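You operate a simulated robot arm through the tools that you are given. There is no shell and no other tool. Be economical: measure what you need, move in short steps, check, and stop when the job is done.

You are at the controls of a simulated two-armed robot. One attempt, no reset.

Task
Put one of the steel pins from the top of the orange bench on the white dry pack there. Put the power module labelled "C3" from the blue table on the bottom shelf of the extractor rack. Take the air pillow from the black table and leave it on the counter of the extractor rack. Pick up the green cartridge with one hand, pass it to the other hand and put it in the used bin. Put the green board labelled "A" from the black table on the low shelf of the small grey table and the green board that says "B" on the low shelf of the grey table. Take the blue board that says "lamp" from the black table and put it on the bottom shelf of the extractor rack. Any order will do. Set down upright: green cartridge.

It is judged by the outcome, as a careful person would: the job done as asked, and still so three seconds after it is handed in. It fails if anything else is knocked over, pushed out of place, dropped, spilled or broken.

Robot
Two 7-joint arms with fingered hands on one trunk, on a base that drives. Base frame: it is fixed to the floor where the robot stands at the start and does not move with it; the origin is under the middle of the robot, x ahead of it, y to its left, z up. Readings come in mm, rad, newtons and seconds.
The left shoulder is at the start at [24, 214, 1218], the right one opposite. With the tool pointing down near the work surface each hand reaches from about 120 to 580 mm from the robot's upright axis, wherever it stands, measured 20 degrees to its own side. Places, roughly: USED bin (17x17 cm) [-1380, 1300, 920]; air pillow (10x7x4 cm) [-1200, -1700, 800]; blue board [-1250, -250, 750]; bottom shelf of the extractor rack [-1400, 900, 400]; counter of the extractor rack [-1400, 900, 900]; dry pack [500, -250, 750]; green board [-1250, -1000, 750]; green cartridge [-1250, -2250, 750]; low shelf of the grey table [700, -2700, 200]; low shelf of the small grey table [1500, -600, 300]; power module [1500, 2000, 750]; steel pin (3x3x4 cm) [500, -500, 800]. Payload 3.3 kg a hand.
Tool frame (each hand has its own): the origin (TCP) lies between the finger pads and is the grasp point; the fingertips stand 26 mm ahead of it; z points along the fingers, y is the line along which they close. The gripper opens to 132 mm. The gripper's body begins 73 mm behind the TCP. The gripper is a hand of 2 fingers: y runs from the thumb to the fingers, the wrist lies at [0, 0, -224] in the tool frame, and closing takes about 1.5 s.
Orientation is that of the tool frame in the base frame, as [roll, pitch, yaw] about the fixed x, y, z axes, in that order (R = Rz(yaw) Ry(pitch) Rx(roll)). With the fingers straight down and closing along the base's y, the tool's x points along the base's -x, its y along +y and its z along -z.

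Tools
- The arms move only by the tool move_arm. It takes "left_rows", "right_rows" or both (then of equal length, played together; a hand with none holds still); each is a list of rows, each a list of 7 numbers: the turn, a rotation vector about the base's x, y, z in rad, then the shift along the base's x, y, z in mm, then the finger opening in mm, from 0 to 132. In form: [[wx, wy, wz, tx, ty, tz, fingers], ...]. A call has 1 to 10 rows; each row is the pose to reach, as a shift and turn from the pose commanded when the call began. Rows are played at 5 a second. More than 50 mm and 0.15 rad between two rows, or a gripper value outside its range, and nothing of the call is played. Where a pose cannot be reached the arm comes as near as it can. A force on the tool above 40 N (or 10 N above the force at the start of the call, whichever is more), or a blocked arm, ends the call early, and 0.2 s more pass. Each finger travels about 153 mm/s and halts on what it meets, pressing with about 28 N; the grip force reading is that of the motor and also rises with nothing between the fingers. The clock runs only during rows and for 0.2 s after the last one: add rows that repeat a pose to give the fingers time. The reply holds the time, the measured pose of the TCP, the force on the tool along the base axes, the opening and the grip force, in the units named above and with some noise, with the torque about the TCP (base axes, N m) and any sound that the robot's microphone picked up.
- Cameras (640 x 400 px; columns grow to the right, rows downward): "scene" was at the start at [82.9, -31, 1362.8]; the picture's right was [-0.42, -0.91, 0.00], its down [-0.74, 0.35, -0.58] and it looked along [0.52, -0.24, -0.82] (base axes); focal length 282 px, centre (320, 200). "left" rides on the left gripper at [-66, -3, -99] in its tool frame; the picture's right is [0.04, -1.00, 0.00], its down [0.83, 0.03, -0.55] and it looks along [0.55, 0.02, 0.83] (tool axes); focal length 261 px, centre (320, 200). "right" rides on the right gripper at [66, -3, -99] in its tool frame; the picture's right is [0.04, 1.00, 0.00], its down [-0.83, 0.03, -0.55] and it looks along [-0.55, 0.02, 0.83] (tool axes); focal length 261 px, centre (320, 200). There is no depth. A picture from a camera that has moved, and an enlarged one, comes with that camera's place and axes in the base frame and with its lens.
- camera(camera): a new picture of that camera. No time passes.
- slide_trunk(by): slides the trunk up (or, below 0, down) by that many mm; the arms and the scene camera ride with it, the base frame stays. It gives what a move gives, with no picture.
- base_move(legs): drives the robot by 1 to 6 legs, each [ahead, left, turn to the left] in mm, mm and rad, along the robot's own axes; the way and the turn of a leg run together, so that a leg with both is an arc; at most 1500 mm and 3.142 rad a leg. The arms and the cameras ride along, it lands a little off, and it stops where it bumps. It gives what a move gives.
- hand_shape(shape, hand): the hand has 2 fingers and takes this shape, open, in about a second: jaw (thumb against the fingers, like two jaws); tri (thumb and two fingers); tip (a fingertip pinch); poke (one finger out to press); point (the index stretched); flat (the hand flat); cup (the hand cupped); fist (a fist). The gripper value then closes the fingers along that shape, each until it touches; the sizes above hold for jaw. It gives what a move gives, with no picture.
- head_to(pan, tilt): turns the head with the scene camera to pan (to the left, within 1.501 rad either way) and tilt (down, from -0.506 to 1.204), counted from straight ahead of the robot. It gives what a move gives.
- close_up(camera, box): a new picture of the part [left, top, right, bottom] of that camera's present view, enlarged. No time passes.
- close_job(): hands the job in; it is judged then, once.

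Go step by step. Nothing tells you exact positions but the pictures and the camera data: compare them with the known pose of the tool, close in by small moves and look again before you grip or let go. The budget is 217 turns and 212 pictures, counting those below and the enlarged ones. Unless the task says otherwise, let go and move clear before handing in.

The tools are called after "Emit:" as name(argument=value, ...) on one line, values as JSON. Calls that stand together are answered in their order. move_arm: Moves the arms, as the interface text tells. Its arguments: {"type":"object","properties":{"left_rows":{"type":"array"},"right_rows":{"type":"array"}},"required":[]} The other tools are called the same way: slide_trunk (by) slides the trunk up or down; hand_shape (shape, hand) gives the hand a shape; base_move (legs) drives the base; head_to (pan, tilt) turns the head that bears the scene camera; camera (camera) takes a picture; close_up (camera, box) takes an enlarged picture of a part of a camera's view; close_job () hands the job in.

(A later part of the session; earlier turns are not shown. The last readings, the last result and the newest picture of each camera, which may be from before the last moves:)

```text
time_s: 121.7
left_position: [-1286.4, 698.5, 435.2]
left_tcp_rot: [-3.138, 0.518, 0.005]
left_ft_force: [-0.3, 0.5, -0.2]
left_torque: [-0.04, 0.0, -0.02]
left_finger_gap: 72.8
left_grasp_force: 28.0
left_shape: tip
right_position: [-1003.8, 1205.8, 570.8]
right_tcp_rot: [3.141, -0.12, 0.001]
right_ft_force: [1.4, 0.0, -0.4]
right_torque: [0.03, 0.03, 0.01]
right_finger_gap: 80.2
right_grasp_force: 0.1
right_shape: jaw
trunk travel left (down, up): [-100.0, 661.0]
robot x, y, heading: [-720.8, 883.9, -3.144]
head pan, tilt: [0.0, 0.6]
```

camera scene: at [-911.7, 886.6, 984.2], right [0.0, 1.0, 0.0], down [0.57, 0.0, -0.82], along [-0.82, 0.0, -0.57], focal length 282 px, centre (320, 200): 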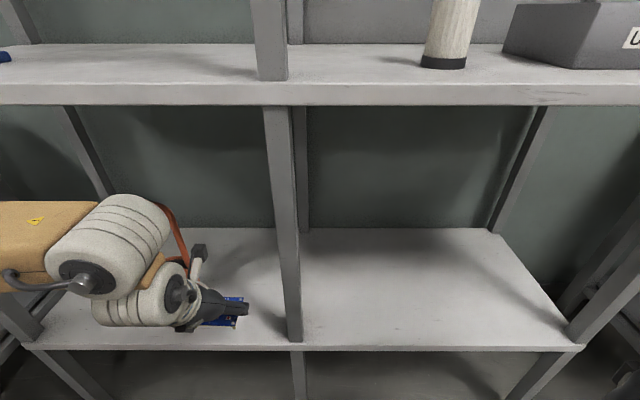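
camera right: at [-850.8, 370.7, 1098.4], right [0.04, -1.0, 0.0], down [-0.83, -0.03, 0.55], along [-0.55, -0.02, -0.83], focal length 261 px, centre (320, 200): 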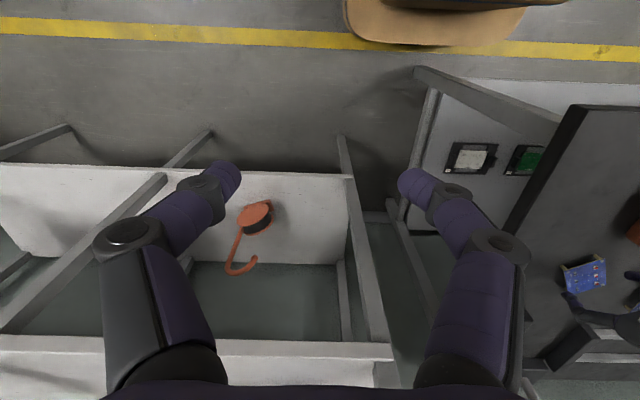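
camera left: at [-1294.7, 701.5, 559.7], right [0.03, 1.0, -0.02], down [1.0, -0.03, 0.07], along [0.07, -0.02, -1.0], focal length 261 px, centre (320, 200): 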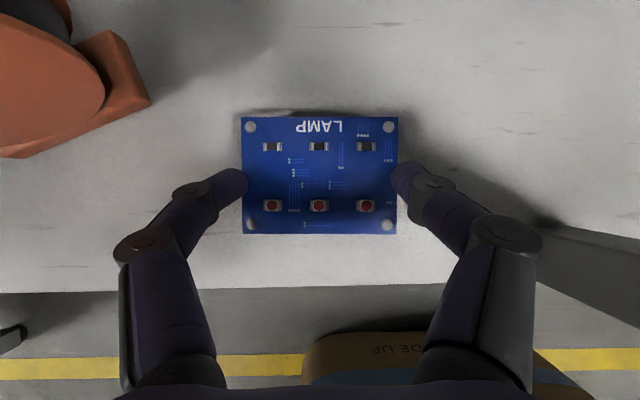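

No contact yet; I continue in small steps.

Emit:
move_arm(left_rows=[[0, 0, 0, 0, 0, -2, 72], [0, 0, 0, 0, 0, -4, 72], [0, 0, 0, 0, 0, -5, 72]])

Emit:
close_up(camera="scene", box=[200, 270, 280, 340])

```text
time_s: 122.5
left_position: [-1284.7, 699.0, 430.1]
left_tcp_rot: [-3.138, 0.52, 0.004]
left_ft_force: [-0.3, 0.3, 0.0]
left_torque: [-0.01, -0.02, -0.02]
left_finger_gap: 72.7
left_grasp_force: 27.7
left_shape: tip
right_position: [-1003.1, 1205.6, 570.0]
right_tcp_rot: [3.141, -0.121, 0.001]
right_ft_force: [0.4, 0.4, -0.1]
right_torque: [0.0, 0.0, 0.01]
right_finger_gap: 80.2
right_grasp_force: 0.0
right_shape: jaw
trunk travel left (down, up): [-100.0, 661.0]
robot x, y, heading: [-719.5, 885.5, -3.145]
head pan, tilt: [0.0, 0.6]
```

```text
5.71 times, centred on (240, 305) of scene
camera zoom: at [-911.8, 886.6, 984.2], right [0.0, 1.0, 0.0], down [0.57, 0.0, -0.82], along [-0.82, 0.0, -0.57], focal length 1610 px, centre (777, -400)
```

zoom: 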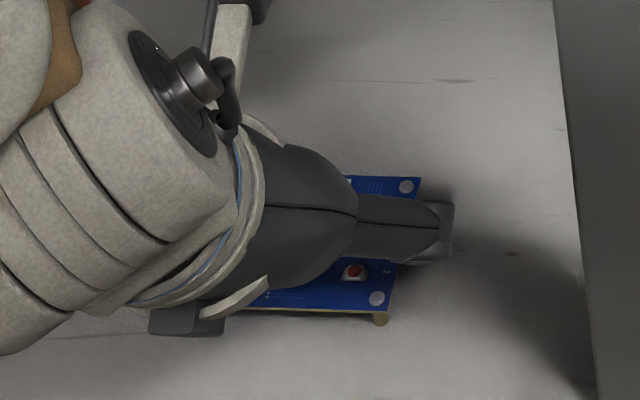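

Emit:
move_arm(left_rows=[[0, 0, 0, 0, 0, -2, 72], [0, 0, 0, 0, 0, -3, 72], [0, 0, 0, 0, 0, -4, 72]])

Emit:
move_arm(left_rows=[[0, 0, 0, 0, 0, -1, 72], [0, 0, 0, 0, 0, -2, 72], [0, 0, 0, 0, 0, -3, 72]])

```text
time_s: 123.3
left_position: [-1287.3, 700.0, 426.9]
left_tcp_rot: [-3.136, 0.521, 0.005]
left_ft_force: [2.1, -1.5, 13.6]
left_torque: [-0.02, 0.07, -0.03]
left_finger_gap: 72.4
left_grasp_force: 28.1
left_shape: tip
right_position: [-1004.1, 1206.3, 571.4]
right_tcp_rot: [3.141, -0.119, -0.001]
right_ft_force: [0.6, 1.0, -0.2]
right_torque: [0.0, 0.01, 0.01]
right_finger_gap: 80.3
right_grasp_force: 0.2
right_shape: jaw
trunk travel left (down, up): [-100.0, 661.0]
robot x, y, heading: [-717.8, 885.5, -3.14]
head pan, tilt: [0.0, 0.6]
```

```text
time_s: 124.1
left_position: [-1285.5, 699.5, 423.9]
left_tcp_rot: [-3.138, 0.522, 0.004]
left_ft_force: [1.8, -2.1, 21.2]
left_torque: [-0.38, 0.1, 0.14]
left_finger_gap: 71.8
left_grasp_force: 28.5
left_shape: tip
right_position: [-1002.8, 1205.4, 570.6]
right_tcp_rot: [-3.141, -0.119, 0.0]
right_ft_force: [-0.2, 0.1, -0.6]
right_torque: [-0.03, 0.0, 0.02]
right_finger_gap: 80.3
right_grasp_force: 0.1
right_shape: jaw
trunk travel left (down, up): [-100.0, 661.0]
robot x, y, heading: [-723.8, 885.8, -3.137]
head pan, tilt: [0.0, 0.6]
```

The standoffs are on the shelf. I'll ease up 2 mm, open slowly and check.

Emit:
move_arm(left_rows=[[0, 0, 0, 0, 0, 2, 72], [0, 0, 0, 0, 0, 2, 76], [0, 0, 0, 0, 0, 2, 80], [0, 0, 0, 0, 0, 2, 86], [0, 0, 0, 0, 0, 2, 94], [0, 0, 0, 0, 0, 2, 100]])

Emit:
camera(camera="left")

```text
time_s: 125.5
left_position: [-1287.1, 700.3, 425.1]
left_tcp_rot: [-3.138, 0.52, 0.004]
left_ft_force: [0.1, 4.4, 12.1]
left_torque: [-0.52, 0.08, 0.0]
left_finger_gap: 93.2
left_grasp_force: 0.0
left_shape: tip
right_position: [-1002.9, 1206.4, 570.0]
right_tcp_rot: [-3.141, -0.121, -0.001]
right_ft_force: [0.6, 0.8, 0.2]
right_torque: [0.01, -0.02, 0.0]
right_finger_gap: 80.2
right_grasp_force: 0.0
right_shape: jaw
trunk travel left (down, up): [-100.0, 661.0]
robot x, y, heading: [-721.1, 889.6, -3.141]
head pan, tilt: [0.0, 0.6]
```

```text
128 pictures are left
camera left: at [-1293.9, 702.7, 543.6], right [0.03, 1.0, -0.02], down [1.0, -0.03, 0.07], along [0.07, -0.02, -1.0], focal length 261 px, centre (320, 200)
```

left: 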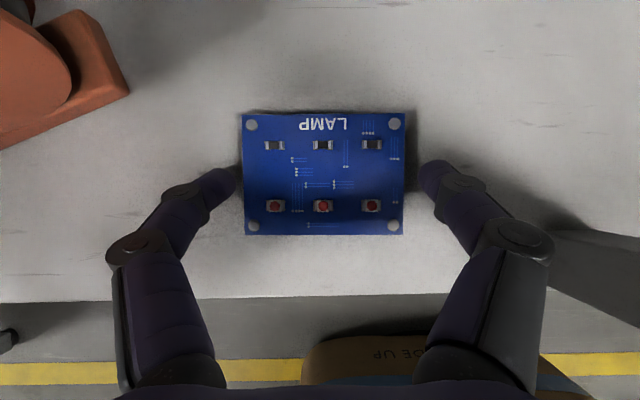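

Both tips are clear of the board and it stands on the shelf; the residual force is from the tips touching the shelf. I'll rise slowly and check.

Emit:
move_arm(left_rows=[[0, 0, 0, 0, 0, 3, 106], [0, 0, 0, 0, 0, 10, 110], [0, 0, 0, 0, 0, 30, 110], [0, 0, 0, 0, 0, 60, 110]])

Emit:
camera(camera="left")

```text
time_s: 126.5
left_position: [-1286.9, 698.8, 486.2]
left_tcp_rot: [-3.137, 0.519, 0.004]
left_ft_force: [-0.6, 0.2, 0.4]
left_torque: [0.0, -0.02, 0.0]
left_finger_gap: 109.6
left_grasp_force: 0.1
left_shape: tip
right_position: [-1003.3, 1206.6, 570.5]
right_tcp_rot: [3.141, -0.122, 0.001]
right_ft_force: [0.3, -0.6, 0.5]
right_torque: [0.0, -0.01, -0.05]
right_finger_gap: 80.6
right_grasp_force: 0.1
right_shape: jaw
trunk travel left (down, up): [-100.0, 661.0]
robot x, y, heading: [-722.7, 884.0, -3.141]
head pan, tilt: [0.0, 0.6]
```

```text
127 pictures are left
camera left: at [-1294.6, 701.9, 603.7], right [0.03, 1.0, -0.02], down [1.0, -0.03, 0.07], along [0.07, -0.02, -1.0], focal length 261 px, centre (320, 200)
```

left: 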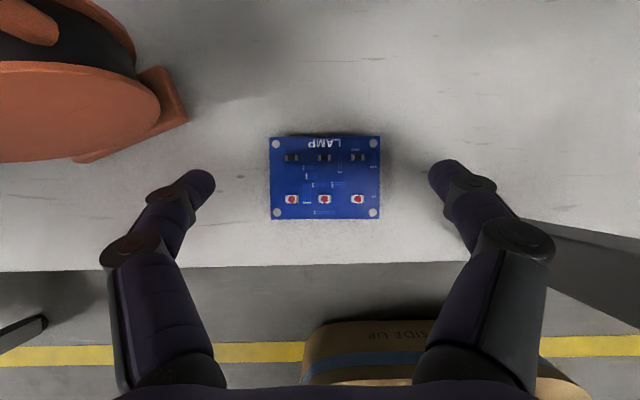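

The lamp board stands on the bottom shelf. Next is board A: I'll withdraw, raise the trunk, and drive along to the black table's green boards.

Emit:
move_arm(left_rows=[[0, 0, 0, 40, 0, 10, 110], [0, 0, 0, 80, 0, 20, 110]])

Emit:
base_move(legs=[[-320, 0, 0]])

Emit:
slide_trunk(by=400)

Emit:
base_move(legs=[[0, 800, 0], [0, 800, 0]])

Emit:
head_to(pan=0.15, tilt=0.75)

Emit:
camera(camera="scene")

```text
time_s: 127.1
left_position: [-1209.3, 698.1, 504.8]
left_tcp_rot: [-3.138, 0.521, 0.003]
left_ft_force: [-0.6, -0.6, 0.6]
left_torque: [0.02, 0.02, 0.0]
left_finger_gap: 109.7
left_grasp_force: 0.0
left_shape: tip
right_position: [-1003.4, 1205.7, 571.1]
right_tcp_rot: [-3.141, -0.121, 0.0]
right_ft_force: [0.8, -0.3, 0.2]
right_torque: [0.02, 0.0, 0.03]
right_finger_gap: 80.4
right_grasp_force: 0.1
right_shape: jaw
trunk travel left (down, up): [-100.0, 661.0]
robot x, y, heading: [-720.8, 885.9, -3.142]
head pan, tilt: [0.0, 0.6]
```

```text
time_s: 129.2
left_position: [-888.5, 696.9, 503.9]
left_tcp_rot: [-3.136, 0.52, 0.005]
left_ft_force: [0.1, 1.0, 0.6]
left_torque: [-0.01, 0.02, 0.0]
left_finger_gap: 109.8
left_grasp_force: 0.1
left_shape: tip
right_position: [-683.0, 1206.0, 570.3]
right_tcp_rot: [3.14, -0.12, 0.001]
right_ft_force: [0.3, -0.6, 0.4]
right_torque: [0.02, 0.03, 0.03]
right_finger_gap: 80.0
right_grasp_force: 0.1
right_shape: jaw
trunk travel left (down, up): [-100.0, 661.0]
robot x, y, heading: [-401.6, 886.7, -3.139]
head pan, tilt: [0.0, 0.6]
```

```text
time_s: 133.1
left_position: [-888.1, 697.7, 905.4]
left_tcp_rot: [-3.137, 0.518, 0.005]
left_ft_force: [0.0, -0.4, -1.0]
left_torque: [0.03, -0.03, -0.02]
left_finger_gap: 109.7
left_grasp_force: 0.1
left_shape: tip
right_position: [-683.1, 1206.3, 970.3]
right_tcp_rot: [3.139, -0.121, -0.001]
right_ft_force: [-0.5, 0.0, 0.2]
right_torque: [0.0, 0.01, 0.0]
right_finger_gap: 80.5
right_grasp_force: 0.1
right_shape: jaw
trunk travel left (down, up): [-500.0, 261.0]
robot x, y, heading: [-400.0, 885.9, -3.14]
head pan, tilt: [0.0, 0.6]
```

```text
time_s: 141.3
left_position: [-858.6, -924.7, 904.8]
left_tcp_rot: [-3.14, 0.518, 0.022]
left_ft_force: [-0.3, -0.2, -0.2]
left_torque: [0.06, 0.0, -0.02]
left_finger_gap: 109.9
left_grasp_force: 0.1
left_shape: tip
right_position: [-662.7, -413.3, 971.2]
right_tcp_rot: [-3.141, -0.121, 0.017]
right_ft_force: [0.2, 0.0, -0.1]
right_torque: [-0.01, 0.03, -0.01]
right_finger_gap: 80.2
right_grasp_force: 0.1
right_shape: jaw
trunk travel left (down, up): [-500.0, 261.0]
robot x, y, heading: [-376.4, -725.5, -3.127]
head pan, tilt: [0.0, 0.6]
```

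```text
time_s: 142.0
left_position: [-859.1, -925.7, 905.5]
left_tcp_rot: [-3.14, 0.518, 0.023]
left_ft_force: [-0.1, -0.5, 0.7]
left_torque: [0.0, 0.0, 0.03]
left_finger_gap: 109.8
left_grasp_force: 0.1
left_shape: tip
right_position: [-663.6, -413.6, 970.8]
right_tcp_rot: [3.141, -0.12, 0.018]
right_ft_force: [-0.3, 0.5, -0.4]
right_torque: [0.0, 0.0, 0.01]
right_finger_gap: 80.3
right_grasp_force: 0.0
right_shape: jaw
trunk travel left (down, up): [-500.0, 261.0]
robot x, y, heading: [-372.4, -726.2, -3.123]
head pan, tilt: [0.15, 0.75]
```

```text
126 pictures are left
camera scene: at [-472.0, -741.3, 1378.9], right [-0.17, 0.99, 0.0], down [0.67, 0.11, -0.73], along [-0.72, -0.12, -0.68], focal length 282 px, centre (320, 200)
```

scene: 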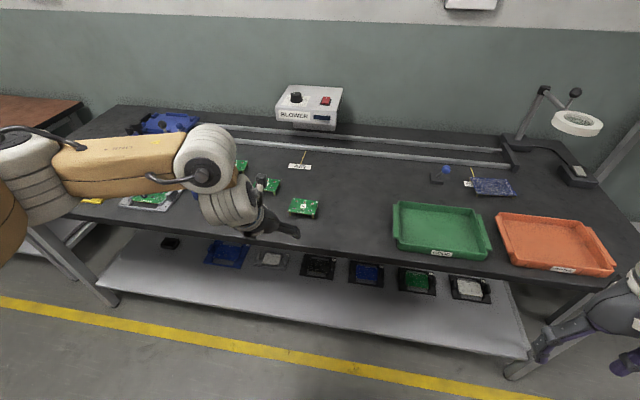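

Board A is at about [-1050, -885], conveniently with its long side along y. I'll drive up so it's under the left hand.

Emit:
base_move(legs=[[0, 0, -0.02], [165, -42, 0]])

Emit:
camera(camera="left")

```text
time_s: 143.8
left_position: [-1028.0, -872.4, 904.2]
left_tcp_rot: [-3.138, 0.519, 0.002]
left_ft_force: [-0.9, -0.1, 0.5]
left_torque: [0.0, 0.0, -0.02]
left_finger_gap: 109.8
left_grasp_force: 0.1
left_shape: tip
right_position: [-821.9, -364.7, 971.3]
right_tcp_rot: [-3.141, -0.122, -0.003]
right_ft_force: [-0.9, -0.3, 0.4]
right_torque: [-0.03, -0.03, 0.01]
right_finger_gap: 80.2
right_grasp_force: 0.1
right_shape: jaw
trunk travel left (down, up): [-500.0, 261.0]
robot x, y, heading: [-540.2, -682.7, 3.139]
head pan, tilt: [0.15, 0.75]
```

```text
125 pictures are left
camera left: at [-1036.4, -869.2, 1022.3], right [0.04, 1.0, -0.02], down [1.0, -0.03, 0.07], along [0.07, -0.02, -1.0], focal length 261 px, centre (320, 200)
```

left: 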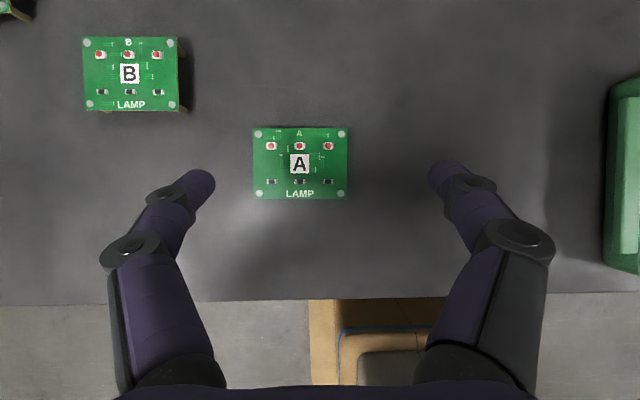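

Board A is aligned with the hand. I'll centre over it and descend partway to check.

Emit:
move_arm(left_rows=[[0, 0, 0, -8, -9, -20, 106], [0, 0, 0, -16, -17, -45, 102], [0, 0, 0, -16, -17, -75, 100]])

Emit:
camera(camera="left")

```text
time_s: 144.6
left_position: [-1045.6, -888.6, 827.4]
left_tcp_rot: [-3.137, 0.518, 0.003]
left_ft_force: [0.2, -0.3, 0.1]
left_torque: [-0.01, -0.01, 0.01]
left_finger_gap: 100.2
left_grasp_force: 0.0
left_shape: tip
right_position: [-822.0, -364.3, 971.6]
right_tcp_rot: [-3.142, -0.12, -0.003]
right_ft_force: [0.0, -0.8, -0.8]
right_torque: [-0.01, -0.02, 0.0]
right_finger_gap: 80.3
right_grasp_force: 0.1
right_shape: jaw
trunk travel left (down, up): [-500.0, 261.0]
robot x, y, heading: [-541.6, -683.2, 3.142]
head pan, tilt: [0.15, 0.75]
```

```text
124 pictures are left
camera left: at [-1052.6, -887.0, 946.4], right [0.04, 1.0, -0.02], down [1.0, -0.03, 0.07], along [0.07, -0.02, -1.0], focal length 261 px, centre (320, 200)
```

left: 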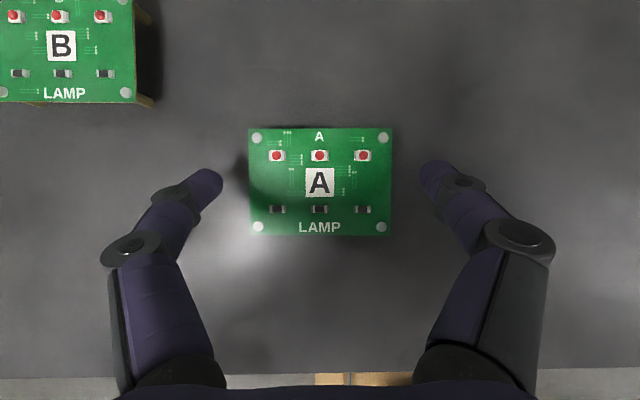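

Board A's PCB sits slightly higher (z ≈ 802). I'll lower 10 mm and close gradually.

Emit:
move_arm(left_rows=[[0, 0, 0, 1, 0, -5, 98], [0, 0, 0, 2, 0, -10, 94], [0, 0, 0, 2, 0, -10, 88], [0, 0, 0, 2, 0, -10, 84], [0, 0, 0, 2, 0, -10, 80], [0, 0, 0, 2, 0, -10, 77]])

Emit:
camera(camera="left")

```text
time_s: 146.0
left_position: [-1041.6, -890.3, 817.9]
left_tcp_rot: [-3.138, 0.518, 0.002]
left_ft_force: [0.3, -0.7, -0.7]
left_torque: [-0.03, 0.01, 0.0]
left_finger_gap: 77.9
left_grasp_force: 0.1
left_shape: tip
right_position: [-821.9, -363.9, 970.5]
right_tcp_rot: [3.139, -0.12, -0.001]
right_ft_force: [-0.2, 0.3, 0.5]
right_torque: [0.02, -0.02, -0.03]
right_finger_gap: 80.1
right_grasp_force: 0.0
right_shape: jaw
trunk travel left (down, up): [-500.0, 261.0]
robot x, y, heading: [-536.8, -680.3, 3.142]
head pan, tilt: [0.15, 0.75]
```

```text
123 pictures are left
camera left: at [-1049.1, -887.0, 937.1], right [0.04, 1.0, -0.02], down [1.0, -0.03, 0.07], along [0.07, -0.02, -1.0], focal length 261 px, centre (320, 200)
```

left: 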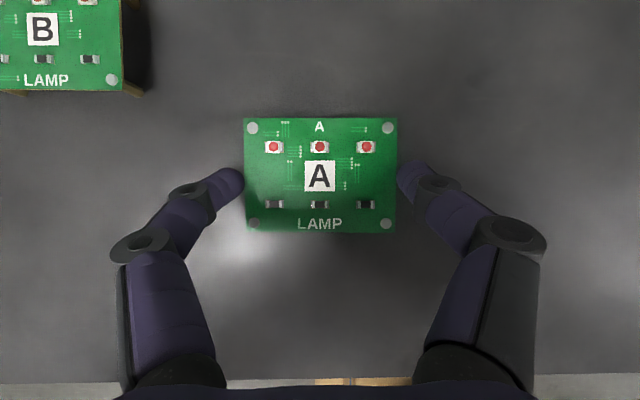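

Same picture as the successful lamp grip. I'll tighten and lift.

Emit:
move_arm(left_rows=[[0, 0, 0, 0, 0, 0, 75], [0, 0, 0, 0, 0, 0, 73], [0, 0, 0, 0, 0, 0, 72], [0, 0, 0, 0, 0, 0, 72], [0, 0, 0, 0, 0, 5, 72], [0, 0, 0, 0, 0, 20, 72], [0, 0, 0, 0, 0, 60, 72], [0, 0, 0, 0, 0, 100, 72]])

Emit:
camera(camera="left")

```text
time_s: 147.8
left_position: [-1040.1, -888.1, 918.6]
left_tcp_rot: [-3.138, 0.519, 0.002]
left_ft_force: [-0.3, 0.0, -0.6]
left_torque: [-0.01, 0.02, 0.01]
left_finger_gap: 71.4
left_grasp_force: 0.0
left_shape: tip
right_position: [-821.4, -364.6, 970.8]
right_tcp_rot: [-3.141, -0.12, -0.001]
right_ft_force: [0.2, -0.1, 0.3]
right_torque: [0.0, 0.02, 0.0]
right_finger_gap: 80.4
right_grasp_force: 0.2
right_shape: jaw
trunk travel left (down, up): [-500.0, 261.0]
robot x, y, heading: [-538.8, -683.4, 3.138]
head pan, tilt: [0.15, 0.75]
```

```text
122 pictures are left
camera left: at [-1048.3, -886.2, 1037.4], right [0.03, 1.0, -0.02], down [1.0, -0.03, 0.07], along [0.07, -0.02, -1.0], focal length 261 px, centre (320, 200)
```

left: 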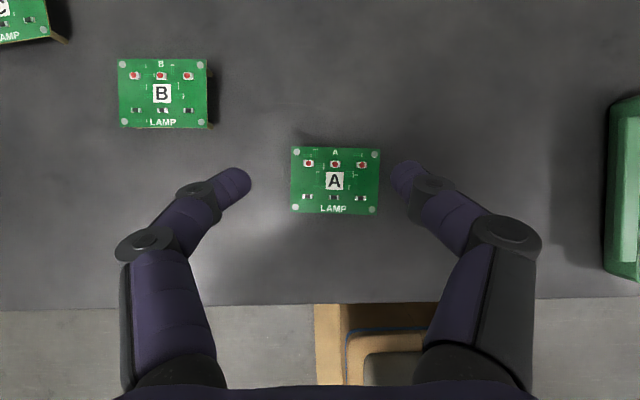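

The tips slipped off the board's ends; it stayed flat, moved slightly. I'll retry about 4 mm lower, recentring.

Emit:
move_arm(left_rows=[[0, 0, 0, 0, 5, -20, 90], [0, 0, 0, 1, 11, -50, 100], [0, 0, 0, 1, 11, -90, 100]])

Emit:
camera(camera="left")

```text
time_s: 148.6
left_position: [-1041.6, -877.7, 831.4]
left_tcp_rot: [-3.137, 0.519, 0.002]
left_ft_force: [-0.4, 0.7, 0.5]
left_torque: [-0.02, 0.0, 0.05]
left_finger_gap: 100.0
left_grasp_force: 0.0
left_shape: tip
right_position: [-822.5, -365.4, 970.8]
right_tcp_rot: [3.142, -0.12, -0.002]
right_ft_force: [0.7, -1.0, 0.2]
right_torque: [-0.03, 0.04, 0.01]
right_finger_gap: 80.4
right_grasp_force: 0.1
right_shape: jaw
trunk travel left (down, up): [-500.0, 261.0]
robot x, y, heading: [-534.6, -682.6, 3.146]
head pan, tilt: [0.15, 0.75]
```

```text
121 pictures are left
camera left: at [-1048.9, -875.2, 949.6], right [0.04, 1.0, -0.02], down [1.0, -0.03, 0.07], along [0.07, -0.02, -1.0], focal length 261 px, centre (320, 200)
```

left: 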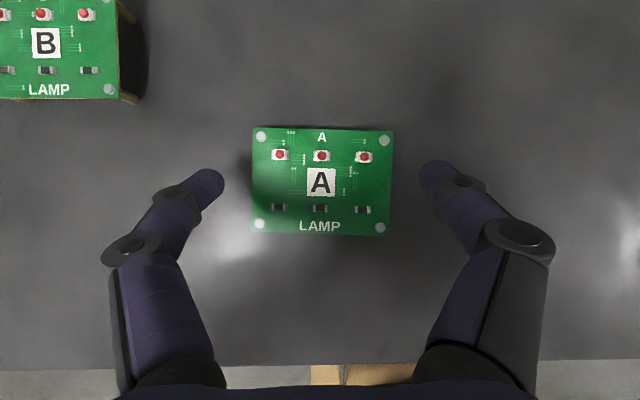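

Emit:
move_arm(left_rows=[[0, 0, -0.02, 2, 0, -9, 98], [0, 0, -0.03, 3, 1, -17.5, 94], [0, 0, -0.03, 3, 1, -17.5, 86], [0, 0, -0.03, 3, 1, -17.5, 80], [0, 0, -0.03, 3, 1, -17.5, 76], [0, 0, -0.03, 3, 1, -17.5, 73], [0, 0, -0.03, 3, 1, -17.5, 70], [0, 0, -0.03, 3, 1, -17.5, 70]])

Emit:
camera(camera="left")

```text
time_s: 150.4
left_position: [-1037.8, -876.3, 812.0]
left_tcp_rot: [-3.139, 0.519, -0.027]
left_ft_force: [0.1, 0.3, -0.2]
left_torque: [-0.01, 0.01, -0.03]
left_finger_gap: 69.4
left_grasp_force: 0.0
left_shape: tip
right_position: [-820.9, -364.4, 970.1]
right_tcp_rot: [3.14, -0.121, -0.002]
right_ft_force: [-0.1, 0.0, -0.2]
right_torque: [0.01, -0.04, -0.01]
right_finger_gap: 80.3
right_grasp_force: 0.1
right_shape: jaw
trunk travel left (down, up): [-500.0, 261.0]
robot x, y, heading: [-537.9, -686.2, 3.138]
head pan, tilt: [0.15, 0.75]
```

```text
120 pictures are left
camera left: at [-1045.7, -873.7, 931.2], right [0.07, 1.0, -0.02], down [1.0, -0.06, 0.07], along [0.07, -0.02, -1.0], focal length 261 px, centre (320, 200)
```

left: 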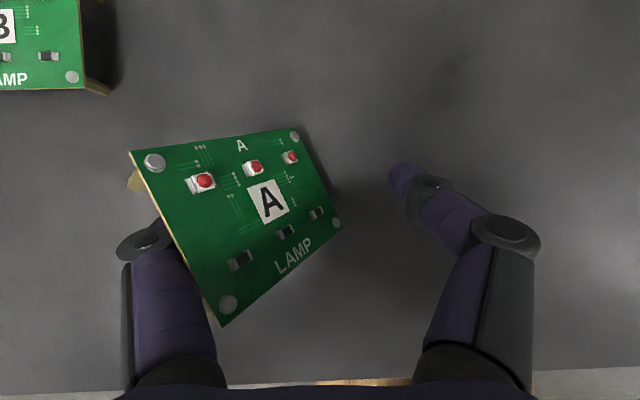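

Now too low: the left finger went under. I'll release it gently as before and retry with the height in between.

Emit:
move_arm(left_rows=[[0, 0, 0, 0, 0, 0, 78], [0, 0, 0, 0, -4, 0, 88], [0, 0, 0, 0, -10, 0, 98], [0, 0, 0, 0, -16, 0, 108], [0, 0, 0, 0, -22, 0, 120], [0, 0, 0, 0, -30, 0, 132], [0, 0, 0, 0, -38, 0, 132], [0, 0, 0, 0, -44, 0, 132], [0, 0, 0, 0, -44, 30, 132]])

Emit:
camera(camera="left")

```text
time_s: 152.4
left_position: [-1037.5, -920.8, 842.0]
left_tcp_rot: [-3.139, 0.519, -0.029]
left_ft_force: [-0.5, 0.2, 0.1]
left_torque: [0.01, 0.01, 0.01]
left_finger_gap: 131.8
left_grasp_force: 0.1
left_shape: tip
right_position: [-822.3, -364.3, 969.3]
right_tcp_rot: [-3.14, -0.122, -0.002]
right_ft_force: [0.4, -0.3, 0.8]
right_torque: [0.0, 0.03, 0.03]
right_finger_gap: 80.3
right_grasp_force: 0.0
right_shape: jaw
trunk travel left (down, up): [-500.0, 261.0]
robot x, y, heading: [-539.2, -682.6, 3.136]
head pan, tilt: [0.15, 0.75]
```

```text
119 pictures are left
camera left: at [-1045.3, -917.8, 960.0], right [0.07, 1.0, -0.02], down [1.0, -0.06, 0.07], along [0.07, -0.02, -1.0], focal length 261 px, centre (320, 200)
```

left: 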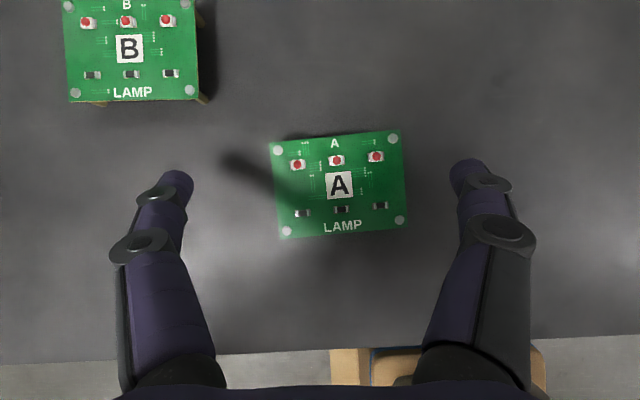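

Flat again, turned about 5°. I'll align, come to TCP z ≈ 816 and close to light contact.

Emit:
move_arm(left_rows=[[0, 0, 0.05, 1, 5, -8, 115], [0, 0, 0.09, 3, 11, -18, 100], [0, 0, 0.09, 3, 11, -26, 94], [0, 0, 0.09, 3, 11, -26, 88], [0, 0, 0.09, 3, 11, -26, 83], [0, 0, 0.09, 3, 11, -26, 80]])

Emit:
camera(camera="left")

```text
time_s: 153.8
left_position: [-1034.7, -909.3, 817.0]
left_tcp_rot: [-3.138, 0.518, 0.061]
left_ft_force: [0.7, 0.2, -0.3]
left_torque: [0.01, 0.05, 0.03]
left_finger_gap: 80.4
left_grasp_force: 0.1
left_shape: tip
right_position: [-821.2, -365.4, 971.3]
right_tcp_rot: [-3.141, -0.121, -0.001]
right_ft_force: [-0.8, -0.2, -1.0]
right_torque: [0.02, -0.02, -0.04]
right_finger_gap: 80.4
right_grasp_force: 0.1
right_shape: jaw
trunk travel left (down, up): [-500.0, 261.0]
robot x, y, heading: [-537.6, -684.6, 3.141]
head pan, tilt: [0.15, 0.75]
```

```text
118 pictures are left
camera left: at [-1042.9, -907.2, 934.5], right [-0.02, 1.0, -0.02], down [1.0, 0.03, 0.07], along [0.07, -0.02, -1.0], focal length 261 px, centre (320, 200)
```

left: 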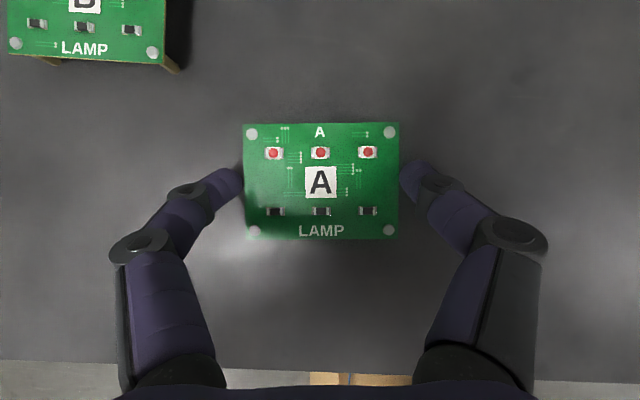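

Emit:
move_arm(left_rows=[[0, 0, 0, 0, 0, 0, 77], [0, 0, 0, 0, 0, 0, 75], [0, 0, 0, 0, 0, 0, 73], [0, 0, 0, 0, 0, 0, 73]])

Emit:
camera(camera="left")

```text
time_s: 154.8
left_position: [-1035.2, -908.7, 817.1]
left_tcp_rot: [-3.138, 0.521, 0.064]
left_ft_force: [0.1, -0.3, 2.2]
left_torque: [0.1, 0.06, -0.01]
left_finger_gap: 72.9
left_grasp_force: 27.4
left_shape: tip
right_position: [-821.0, -365.0, 970.1]
right_tcp_rot: [3.142, -0.121, -0.001]
right_ft_force: [-0.5, 0.1, 0.0]
right_torque: [0.01, -0.02, 0.02]
right_finger_gap: 80.3
right_grasp_force: 0.0
right_shape: jaw
trunk travel left (down, up): [-500.0, 261.0]
robot x, y, heading: [-537.4, -681.9, 3.136]
head pan, tilt: [0.15, 0.75]
```

```text
117 pictures are left
camera left: at [-1042.9, -907.2, 934.9], right [-0.03, 1.0, -0.02], down [1.0, 0.03, 0.07], along [0.07, -0.02, -1.0], focal length 261 px, centre (320, 200)
```

left: 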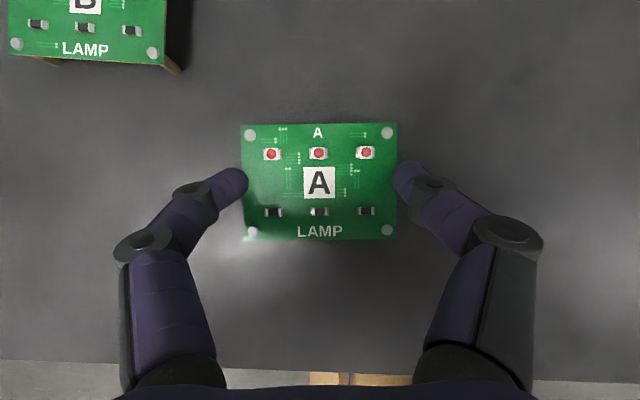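

Gripped with 27 N. I'll lift slowly without tightening more.

Emit:
move_arm(left_rows=[[0, 0, 0, 0, 0, 2, 72.5], [0, 0, 0, 0, 0, 5, 72.5], [0, 0, 0, 0, 0, 10, 72.5], [0, 0, 0, 0, 0, 20, 72.5], [0, 0, 0, 0, 0, 40, 72.5]])

Emit:
camera(camera="left")

```text
time_s: 156.0
left_position: [-1034.0, -910.6, 857.0]
left_tcp_rot: [-3.138, 0.52, 0.061]
left_ft_force: [0.2, 0.6, 0.5]
left_torque: [0.02, 0.0, -0.04]
left_finger_gap: 62.3
left_grasp_force: 28.1
left_shape: tip
right_position: [-821.2, -364.5, 970.5]
right_tcp_rot: [3.141, -0.122, -0.001]
right_ft_force: [-0.4, -0.4, 0.1]
right_torque: [-0.05, -0.01, 0.03]
right_finger_gap: 80.1
right_grasp_force: 0.1
right_shape: jaw
trunk travel left (down, up): [-500.0, 261.0]
robot x, y, heading: [-538.5, -685.2, 3.139]
head pan, tilt: [0.15, 0.75]
```

```text
116 pictures are left
camera left: at [-1042.7, -908.6, 974.8], right [-0.02, 1.0, -0.02], down [1.0, 0.03, 0.07], along [0.07, -0.02, -1.0], focal length 261 px, centre (320, 200)
```

left: 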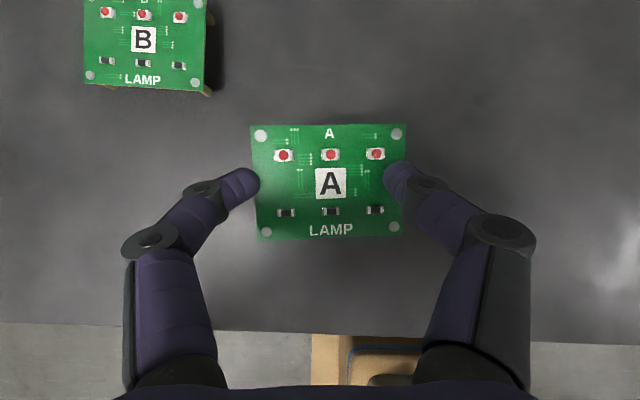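

The board came up, but the gap is narrower than its length, so I'll check how it is held.

Emit:
close_up(camera="left", box=[220, 100, 440, 250])

Emit:
close_up(camera="scene", box=[180, 150, 340, 260])

```text
2.67 times, centred on (330, 175) of left
camera zoom: at [-1042.7, -908.6, 974.8], right [-0.02, 1.0, -0.02], down [1.0, 0.03, 0.07], along [0.07, -0.02, -1.0], focal length 695 px, centre (293, 267)
```

zoom: 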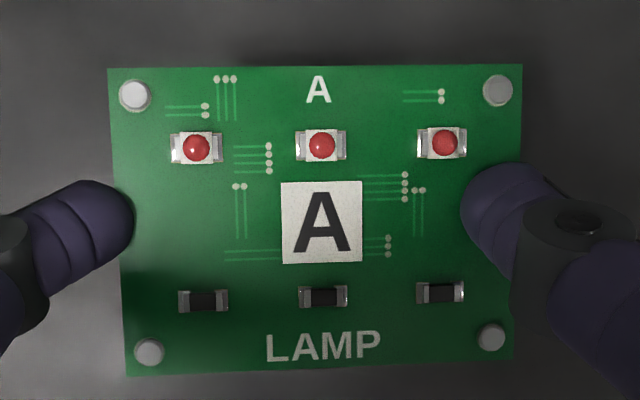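

```text
3.64 times, centred on (260, 205) of scene
camera zoom: at [-636.7, -696.4, 1378.8], right [-0.15, 0.99, 0.0], down [0.67, 0.1, -0.73], along [-0.72, -0.11, -0.68], focal length 1025 px, centre (538, 182)
```

zoom: 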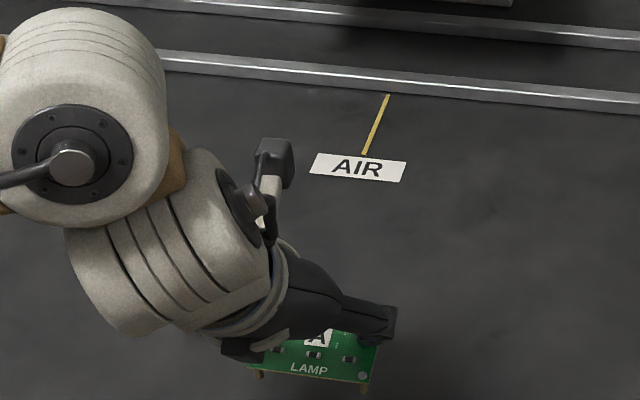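

It's held but offset. I'll test steadiness with a further lift and small turn while still over the table.

Emit:
move_arm(left_rows=[[0, 0, -0.03, 0, 0, 15, 72.5], [0, 0, -0.06, 0, 0, 35, 72.5], [0, 0, -0.06, 0, 15, 35, 72.5], [0, 0, -0.06, 0, -15, 35, 72.5], [0, 0, -0.06, 20, 0, 30, 72.5]])

Emit:
close_up(camera="left", box=[220, 100, 440, 250])

```text
time_s: 157.2
left_position: [-1015.2, -909.1, 888.8]
left_tcp_rot: [-3.138, 0.518, 0.004]
left_ft_force: [-0.5, -0.4, -0.6]
left_torque: [-0.01, 0.01, -0.03]
left_finger_gap: 62.4
left_grasp_force: 28.3
left_shape: tip
right_position: [-821.5, -363.0, 970.8]
right_tcp_rot: [3.141, -0.122, -0.002]
right_ft_force: [-0.3, 0.9, -0.3]
right_torque: [-0.03, -0.01, 0.04]
right_finger_gap: 80.3
right_grasp_force: 0.1
right_shape: jaw
trunk travel left (down, up): [-500.0, 261.0]
robot x, y, heading: [-538.7, -683.6, 3.139]
head pan, tilt: [0.15, 0.75]
```

```text
2.67 times, centred on (330, 175) of left
camera zoom: at [-1022.2, -906.6, 1006.6], right [0.04, 1.0, -0.02], down [1.0, -0.03, 0.07], along [0.07, -0.02, -1.0], focal length 695 px, centre (293, 267)
```

zoom: 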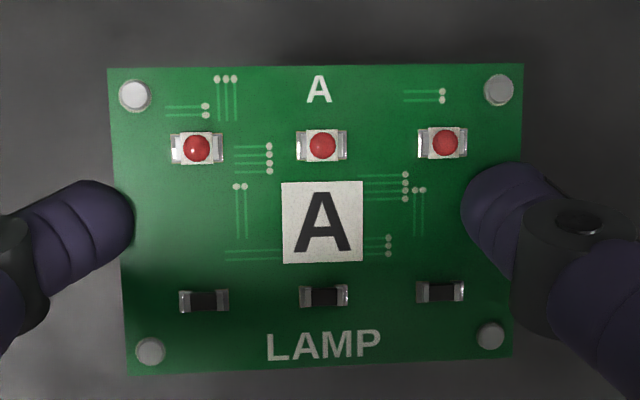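

The hold is rigid. I'll back away, move down the aisle and turn to face +x to find the small grey table.

Emit:
base_move(legs=[[-220, 0, 0], [0, 850, 0], [0, 0, 3.14]])

Emit:
head_to(pan=0.0, tilt=0.3)

Emit:
camera(camera="scene")

Emit:
camera(camera="left")

```text
time_s: 170.4
left_position: [152.0, -1301.5, 888.1]
left_tcp_rot: [-3.137, 0.517, -3.133]
left_ft_force: [0.5, -0.3, 1.0]
left_torque: [-0.02, -0.01, 0.02]
left_finger_gap: 62.4
left_grasp_force: 28.4
left_shape: tip
right_position: [-37.8, -1848.4, 970.5]
right_tcp_rot: [-3.142, -0.122, -3.138]
right_ft_force: [0.4, -0.4, 0.1]
right_torque: [0.03, -0.02, -0.02]
right_finger_gap: 80.4
right_grasp_force: 0.0
right_shape: jaw
trunk travel left (down, up): [-500.0, 261.0]
robot x, y, heading: [-321.5, -1529.1, 0.004]
head pan, tilt: [0.15, 0.75]
```

```text
time_s: 171.3
left_position: [150.7, -1301.1, 887.5]
left_tcp_rot: [-3.136, 0.518, -3.132]
left_ft_force: [1.0, 0.0, 0.4]
left_torque: [0.04, -0.02, 0.01]
left_finger_gap: 62.5
left_grasp_force: 27.4
left_shape: tip
right_position: [-37.8, -1847.9, 970.5]
right_tcp_rot: [3.141, -0.122, -3.139]
right_ft_force: [0.0, 0.5, 0.6]
right_torque: [-0.03, 0.01, 0.01]
right_finger_gap: 80.3
right_grasp_force: 0.1
right_shape: jaw
trunk travel left (down, up): [-500.0, 261.0]
robot x, y, heading: [-324.7, -1532.1, 0.004]
head pan, tilt: [0.0, 0.3]
```

```text
112 pictures are left
camera scene: at [-211.6, -1529.8, 1419.1], right [0.01, -1.0, 0.0], down [-0.3, 0.0, -0.95], along [0.95, 0.01, -0.3], focal length 282 px, centre (320, 200)
```

scene: 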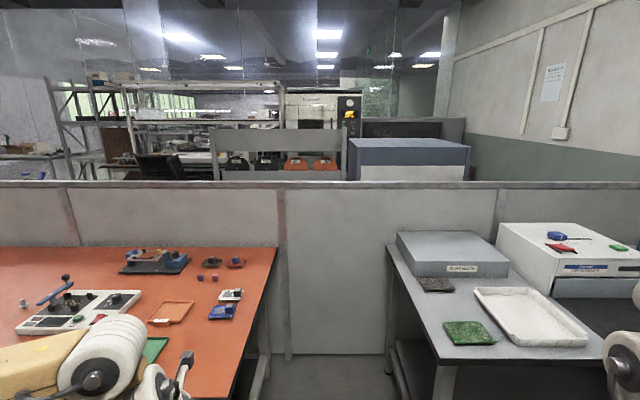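

```text
111 pictures are left
camera left: at [159.3, -1303.1, 1006.2], right [-0.03, -1.0, -0.02], down [-1.0, 0.03, 0.07], along [-0.07, 0.02, -1.0], focal length 261 px, centre (320, 200)
```

left: 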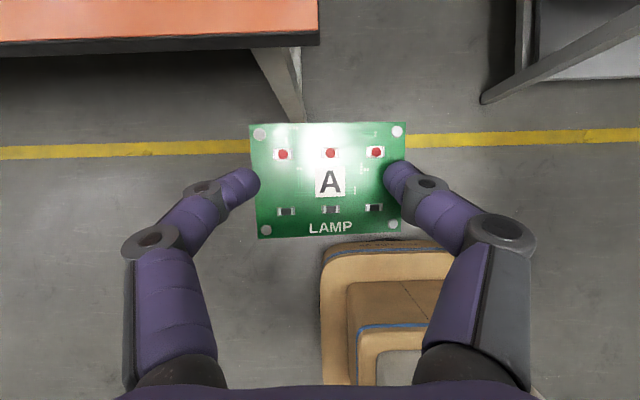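

A partition at x ≈ 1140 runs behind the bench, so the small grey and blue tables must be reached round its far (+y) end. I'll turn to face +y and drive up the aisle.

Emit:
base_move(legs=[[0, 0, 1.567], [1500, 0, 0], [1500, 0, 0]])

Emit:
head_to(pan=-0.5, tilt=0.2)

Emit:
camera(camera="scene")

```text
time_s: 189.6
left_position: [-624.9, 1942.9, 887.2]
left_tcp_rot: [-3.139, 0.519, -1.516]
left_ft_force: [-0.8, -0.3, -0.1]
left_torque: [-0.02, 0.03, -0.03]
left_finger_gap: 62.0
left_grasp_force: 28.1
left_shape: tip
right_position: [-71.1, 1777.6, 970.5]
right_tcp_rot: [-3.141, -0.121, -1.522]
right_ft_force: [-0.2, -0.5, -0.4]
right_torque: [0.02, 0.0, 0.0]
right_finger_gap: 80.3
right_grasp_force: 0.0
right_shape: jaw
trunk travel left (down, up): [-500.0, 261.0]
robot x, y, heading: [-373.3, 1479.2, 1.621]
head pan, tilt: [0.0, 0.3]
```

```text
time_s: 190.5
left_position: [-625.2, 1942.0, 888.4]
left_tcp_rot: [-3.138, 0.518, -1.516]
left_ft_force: [0.8, 0.4, -0.5]
left_torque: [0.06, -0.01, 0.02]
left_finger_gap: 62.2
left_grasp_force: 27.9
left_shape: tip
right_position: [-70.0, 1778.1, 971.1]
right_tcp_rot: [3.141, -0.122, -1.52]
right_ft_force: [0.2, 0.2, -0.7]
right_torque: [0.02, -0.01, 0.02]
right_finger_gap: 80.4
right_grasp_force: 0.1
right_shape: jaw
trunk travel left (down, up): [-500.0, 261.0]
robot x, y, heading: [-372.1, 1480.2, 1.618]
head pan, tilt: [-0.499, 0.201]
```

```text
110 pictures are left
camera scene: at [-334.8, 1580.4, 1428.5], right [0.9, -0.43, 0.0], down [-0.09, -0.18, -0.98], along [0.42, 0.88, -0.2], focal length 282 px, centre (320, 200)
```

scene: 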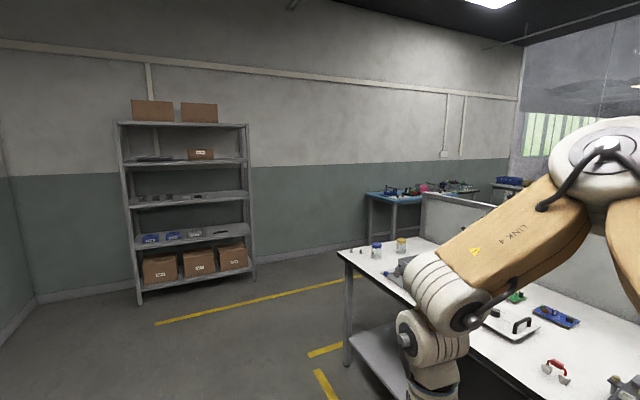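

The partition ends near y ≈ 3000, with open floor beyond. I'll drive round that end and look down the far side.

Emit:
base_move(legs=[[0, 0, -0.05], [1100, 0, 0], [1000, 0, 0], [0, 0, -1.57], [1200, 0, 0]])

Emit:
head_to(pan=-0.6, tilt=0.25)

Emit:
camera(camera="scene")

Emit:
head_to(pan=0.4, tilt=0.25)

Emit:
camera(camera="scene")

```text
time_s: 210.8
left_position: [1292.2, 3755.4, 888.6]
left_tcp_rot: [-3.138, 0.516, 3.128]
left_ft_force: [0.2, -0.6, -0.3]
left_torque: [0.0, -0.03, -0.02]
left_finger_gap: 62.3
left_grasp_force: 28.0
left_shape: tip
right_position: [1090.4, 3211.9, 971.1]
right_tcp_rot: [-3.141, -0.119, 3.124]
right_ft_force: [-0.2, -0.7, 1.3]
right_torque: [-0.06, 0.03, 0.0]
right_finger_gap: 80.2
right_grasp_force: 0.0
right_shape: jaw
trunk travel left (down, up): [-500.0, 261.0]
robot x, y, heading: [815.7, 3535.8, -0.013]
head pan, tilt: [-0.499, 0.201]
```

```text
time_s: 211.4
left_position: [1291.2, 3753.9, 887.7]
left_tcp_rot: [-3.138, 0.517, 3.13]
left_ft_force: [0.8, -0.6, -0.1]
left_torque: [0.02, 0.01, 0.0]
left_finger_gap: 62.3
left_grasp_force: 28.2
left_shape: tip
right_position: [1090.1, 3211.6, 970.6]
right_tcp_rot: [3.14, -0.12, 3.127]
right_ft_force: [-0.3, -0.3, 0.2]
right_torque: [0.03, 0.0, 0.0]
right_finger_gap: 80.3
right_grasp_force: 0.0
right_shape: jaw
trunk travel left (down, up): [-500.0, 261.0]
robot x, y, heading: [816.1, 3533.6, -0.019]
head pan, tilt: [-0.6, 0.25]
```

```text
109 pictures are left
camera scene: at [907.1, 3481.0, 1423.9], right [-0.58, -0.82, 0.0], down [-0.2, 0.14, -0.97], along [0.79, -0.56, -0.25], focal length 282 px, centre (320, 200)
```

scene: 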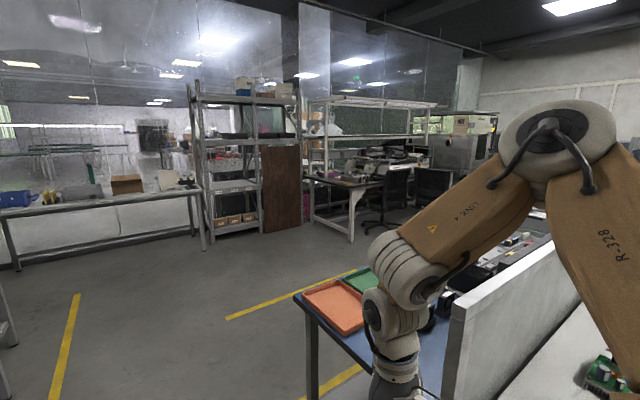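

```text
time_s: 212.7
left_position: [1291.2, 3754.0, 887.9]
left_tcp_rot: [-3.137, 0.517, 3.129]
left_ft_force: [0.0, -0.5, -0.5]
left_torque: [0.03, 0.04, -0.01]
left_finger_gap: 62.3
left_grasp_force: 27.8
left_shape: tip
right_position: [1091.3, 3212.6, 971.0]
right_tcp_rot: [3.141, -0.122, 3.126]
right_ft_force: [0.0, -0.2, -0.9]
right_torque: [-0.01, 0.02, 0.0]
right_finger_gap: 80.5
right_grasp_force: 0.1
right_shape: jaw
trunk travel left (down, up): [-500.0, 261.0]
robot x, y, heading: [813.6, 3531.2, -0.014]
head pan, tilt: [0.4, 0.25]
```

```text
108 pictures are left
camera scene: at [917.5, 3569.9, 1423.9], right [0.37, -0.93, 0.0], down [-0.23, -0.09, -0.97], along [0.9, 0.36, -0.25], focal length 282 px, centre (320, 200)
```

scene: 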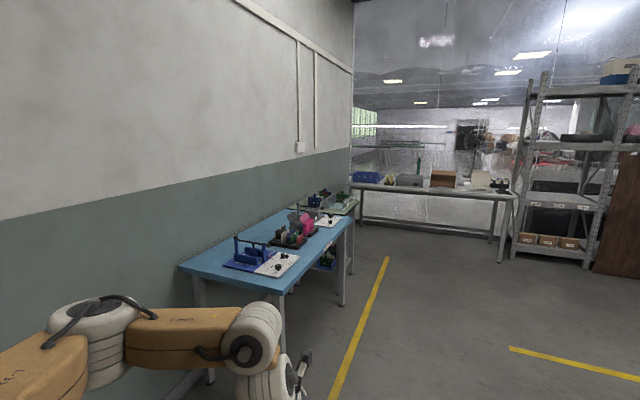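

The blue table backs onto the far side of the partition (aisle edge x ≈ 1793). I'll take the aisle at x ≈ 2450 down toward the small grey table.

Emit:
base_move(legs=[[1500, 0, 0], [150, 0, -0.0], [0, 0, -1.557], [1500, 0, 0], [1400, 0, 0]])

Emit:
head_to(pan=-0.6, tilt=0.35)

Emit:
camera(camera="scene")

```text
time_s: 238.5
left_position: [2705.5, 157.0, 888.0]
left_tcp_rot: [-3.139, 0.518, 1.58]
left_ft_force: [-0.4, 0.2, -0.7]
left_torque: [-0.02, 0.0, -0.04]
left_finger_gap: 62.1
left_grasp_force: 27.6
left_shape: tip
right_position: [2157.7, 346.1, 970.0]
right_tcp_rot: [3.141, -0.12, 1.577]
right_ft_force: [0.5, -0.2, -0.3]
right_torque: [0.01, 0.02, 0.04]
right_finger_gap: 80.2
right_grasp_force: 0.1
right_shape: jaw
trunk travel left (down, up): [-500.0, 261.0]
robot x, y, heading: [2474.4, 632.5, -1.564]
head pan, tilt: [0.4, 0.25]
```

```text
time_s: 239.8
left_position: [2704.7, 158.2, 887.4]
left_tcp_rot: [-3.138, 0.518, 1.58]
left_ft_force: [0.2, -0.3, -0.2]
left_torque: [0.02, 0.0, 0.03]
left_finger_gap: 62.2
left_grasp_force: 28.2
left_shape: tip
right_position: [2157.5, 346.8, 971.9]
right_tcp_rot: [-3.141, -0.121, 1.574]
right_ft_force: [0.1, -0.8, 0.7]
right_torque: [0.0, 0.03, 0.0]
right_finger_gap: 80.4
right_grasp_force: 0.1
right_shape: jaw
trunk travel left (down, up): [-500.0, 261.0]
robot x, y, heading: [2472.9, 631.7, -1.565]
head pan, tilt: [-0.6, 0.351]
```

```text
107 pictures are left
camera scene: at [2424.4, 536.9, 1414.5], right [-0.83, 0.56, 0.0], down [0.19, 0.28, -0.94], along [-0.53, -0.78, -0.34], focal length 282 px, centre (320, 200)
```

scene: 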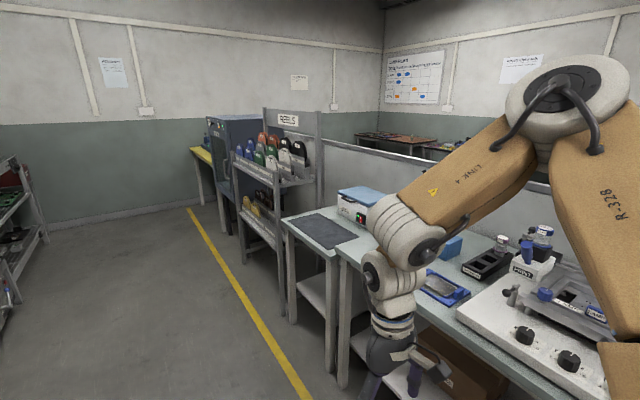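

The small grey table's front edge is at x ≈ 1755, y from -823 to -319, with its low shelf slightly recessed. I'll draw the right hand back, drive in front of it and turn to face it.

Emit:
move_arm(right_rows=[[0, 0, 0, 0, 40, 0, 80], [0, 0, 0, 0, 80, 0, 80]])

Emit:
base_move(legs=[[970, 0, 0], [0, 0, -1.577]])

Emit:
head_to(pan=0.2, tilt=0.7)

Emit:
camera(camera="scene")

```text
time_s: 240.3
left_position: [2704.9, 155.0, 887.3]
left_tcp_rot: [-3.138, 0.518, 1.578]
left_ft_force: [0.0, 0.2, -0.8]
left_torque: [0.03, 0.02, -0.02]
left_finger_gap: 62.6
left_grasp_force: 28.2
left_shape: tip
right_position: [2157.9, 406.5, 971.5]
right_tcp_rot: [3.141, -0.121, 1.574]
right_ft_force: [1.1, 0.0, -0.8]
right_torque: [0.02, -0.02, 0.03]
right_finger_gap: 80.5
right_grasp_force: 0.1
right_shape: jaw
right hand out of reach, approached as far as the arm can: row 2
trunk travel left (down, up): [-500.0, 261.0]
robot x, y, heading: [2477.7, 630.4, -1.566]
head pan, tilt: [-0.6, 0.351]
```

```text
time_s: 249.2
left_position: [2004.2, -565.5, 888.1]
left_tcp_rot: [-3.137, 0.52, 0.002]
left_ft_force: [-1.1, -0.2, -0.3]
left_torque: [0.01, 0.03, -0.03]
left_finger_gap: 62.2
left_grasp_force: 27.9
left_shape: tip
right_position: [2258.0, -19.7, 971.4]
right_tcp_rot: [3.141, -0.122, -0.003]
right_ft_force: [-0.4, -0.3, -0.6]
right_torque: [0.01, -0.04, -0.01]
right_finger_gap: 80.4
right_grasp_force: 0.0
right_shape: jaw
trunk travel left (down, up): [-500.0, 261.0]
robot x, y, heading: [2480.7, -338.0, 3.132]
head pan, tilt: [-0.6, 0.351]
```

```text
time_s: 250.4
left_position: [2004.3, -565.1, 889.0]
left_tcp_rot: [-3.139, 0.519, 0.002]
left_ft_force: [0.4, 0.3, -0.4]
left_torque: [0.0, -0.01, -0.04]
left_finger_gap: 62.2
left_grasp_force: 28.0
left_shape: tip
right_position: [2257.4, -19.2, 971.6]
right_tcp_rot: [-3.141, -0.123, -0.002]
right_ft_force: [0.1, -0.7, -0.8]
right_torque: [-0.01, 0.01, 0.0]
right_finger_gap: 80.1
right_grasp_force: 0.1
right_shape: jaw
trunk travel left (down, up): [-500.0, 261.0]
robot x, y, heading: [2476.7, -344.3, 3.143]
head pan, tilt: [0.201, 0.7]
```

```text
106 pictures are left
camera scene: at [2380.4, -356.9, 1383.1], right [-0.2, 0.98, 0.0], down [0.63, 0.13, -0.77], along [-0.75, -0.15, -0.64], focal length 282 px, centre (320, 200)
```

scene: 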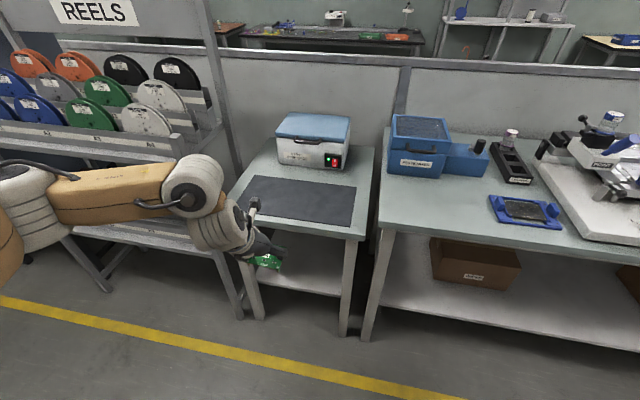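

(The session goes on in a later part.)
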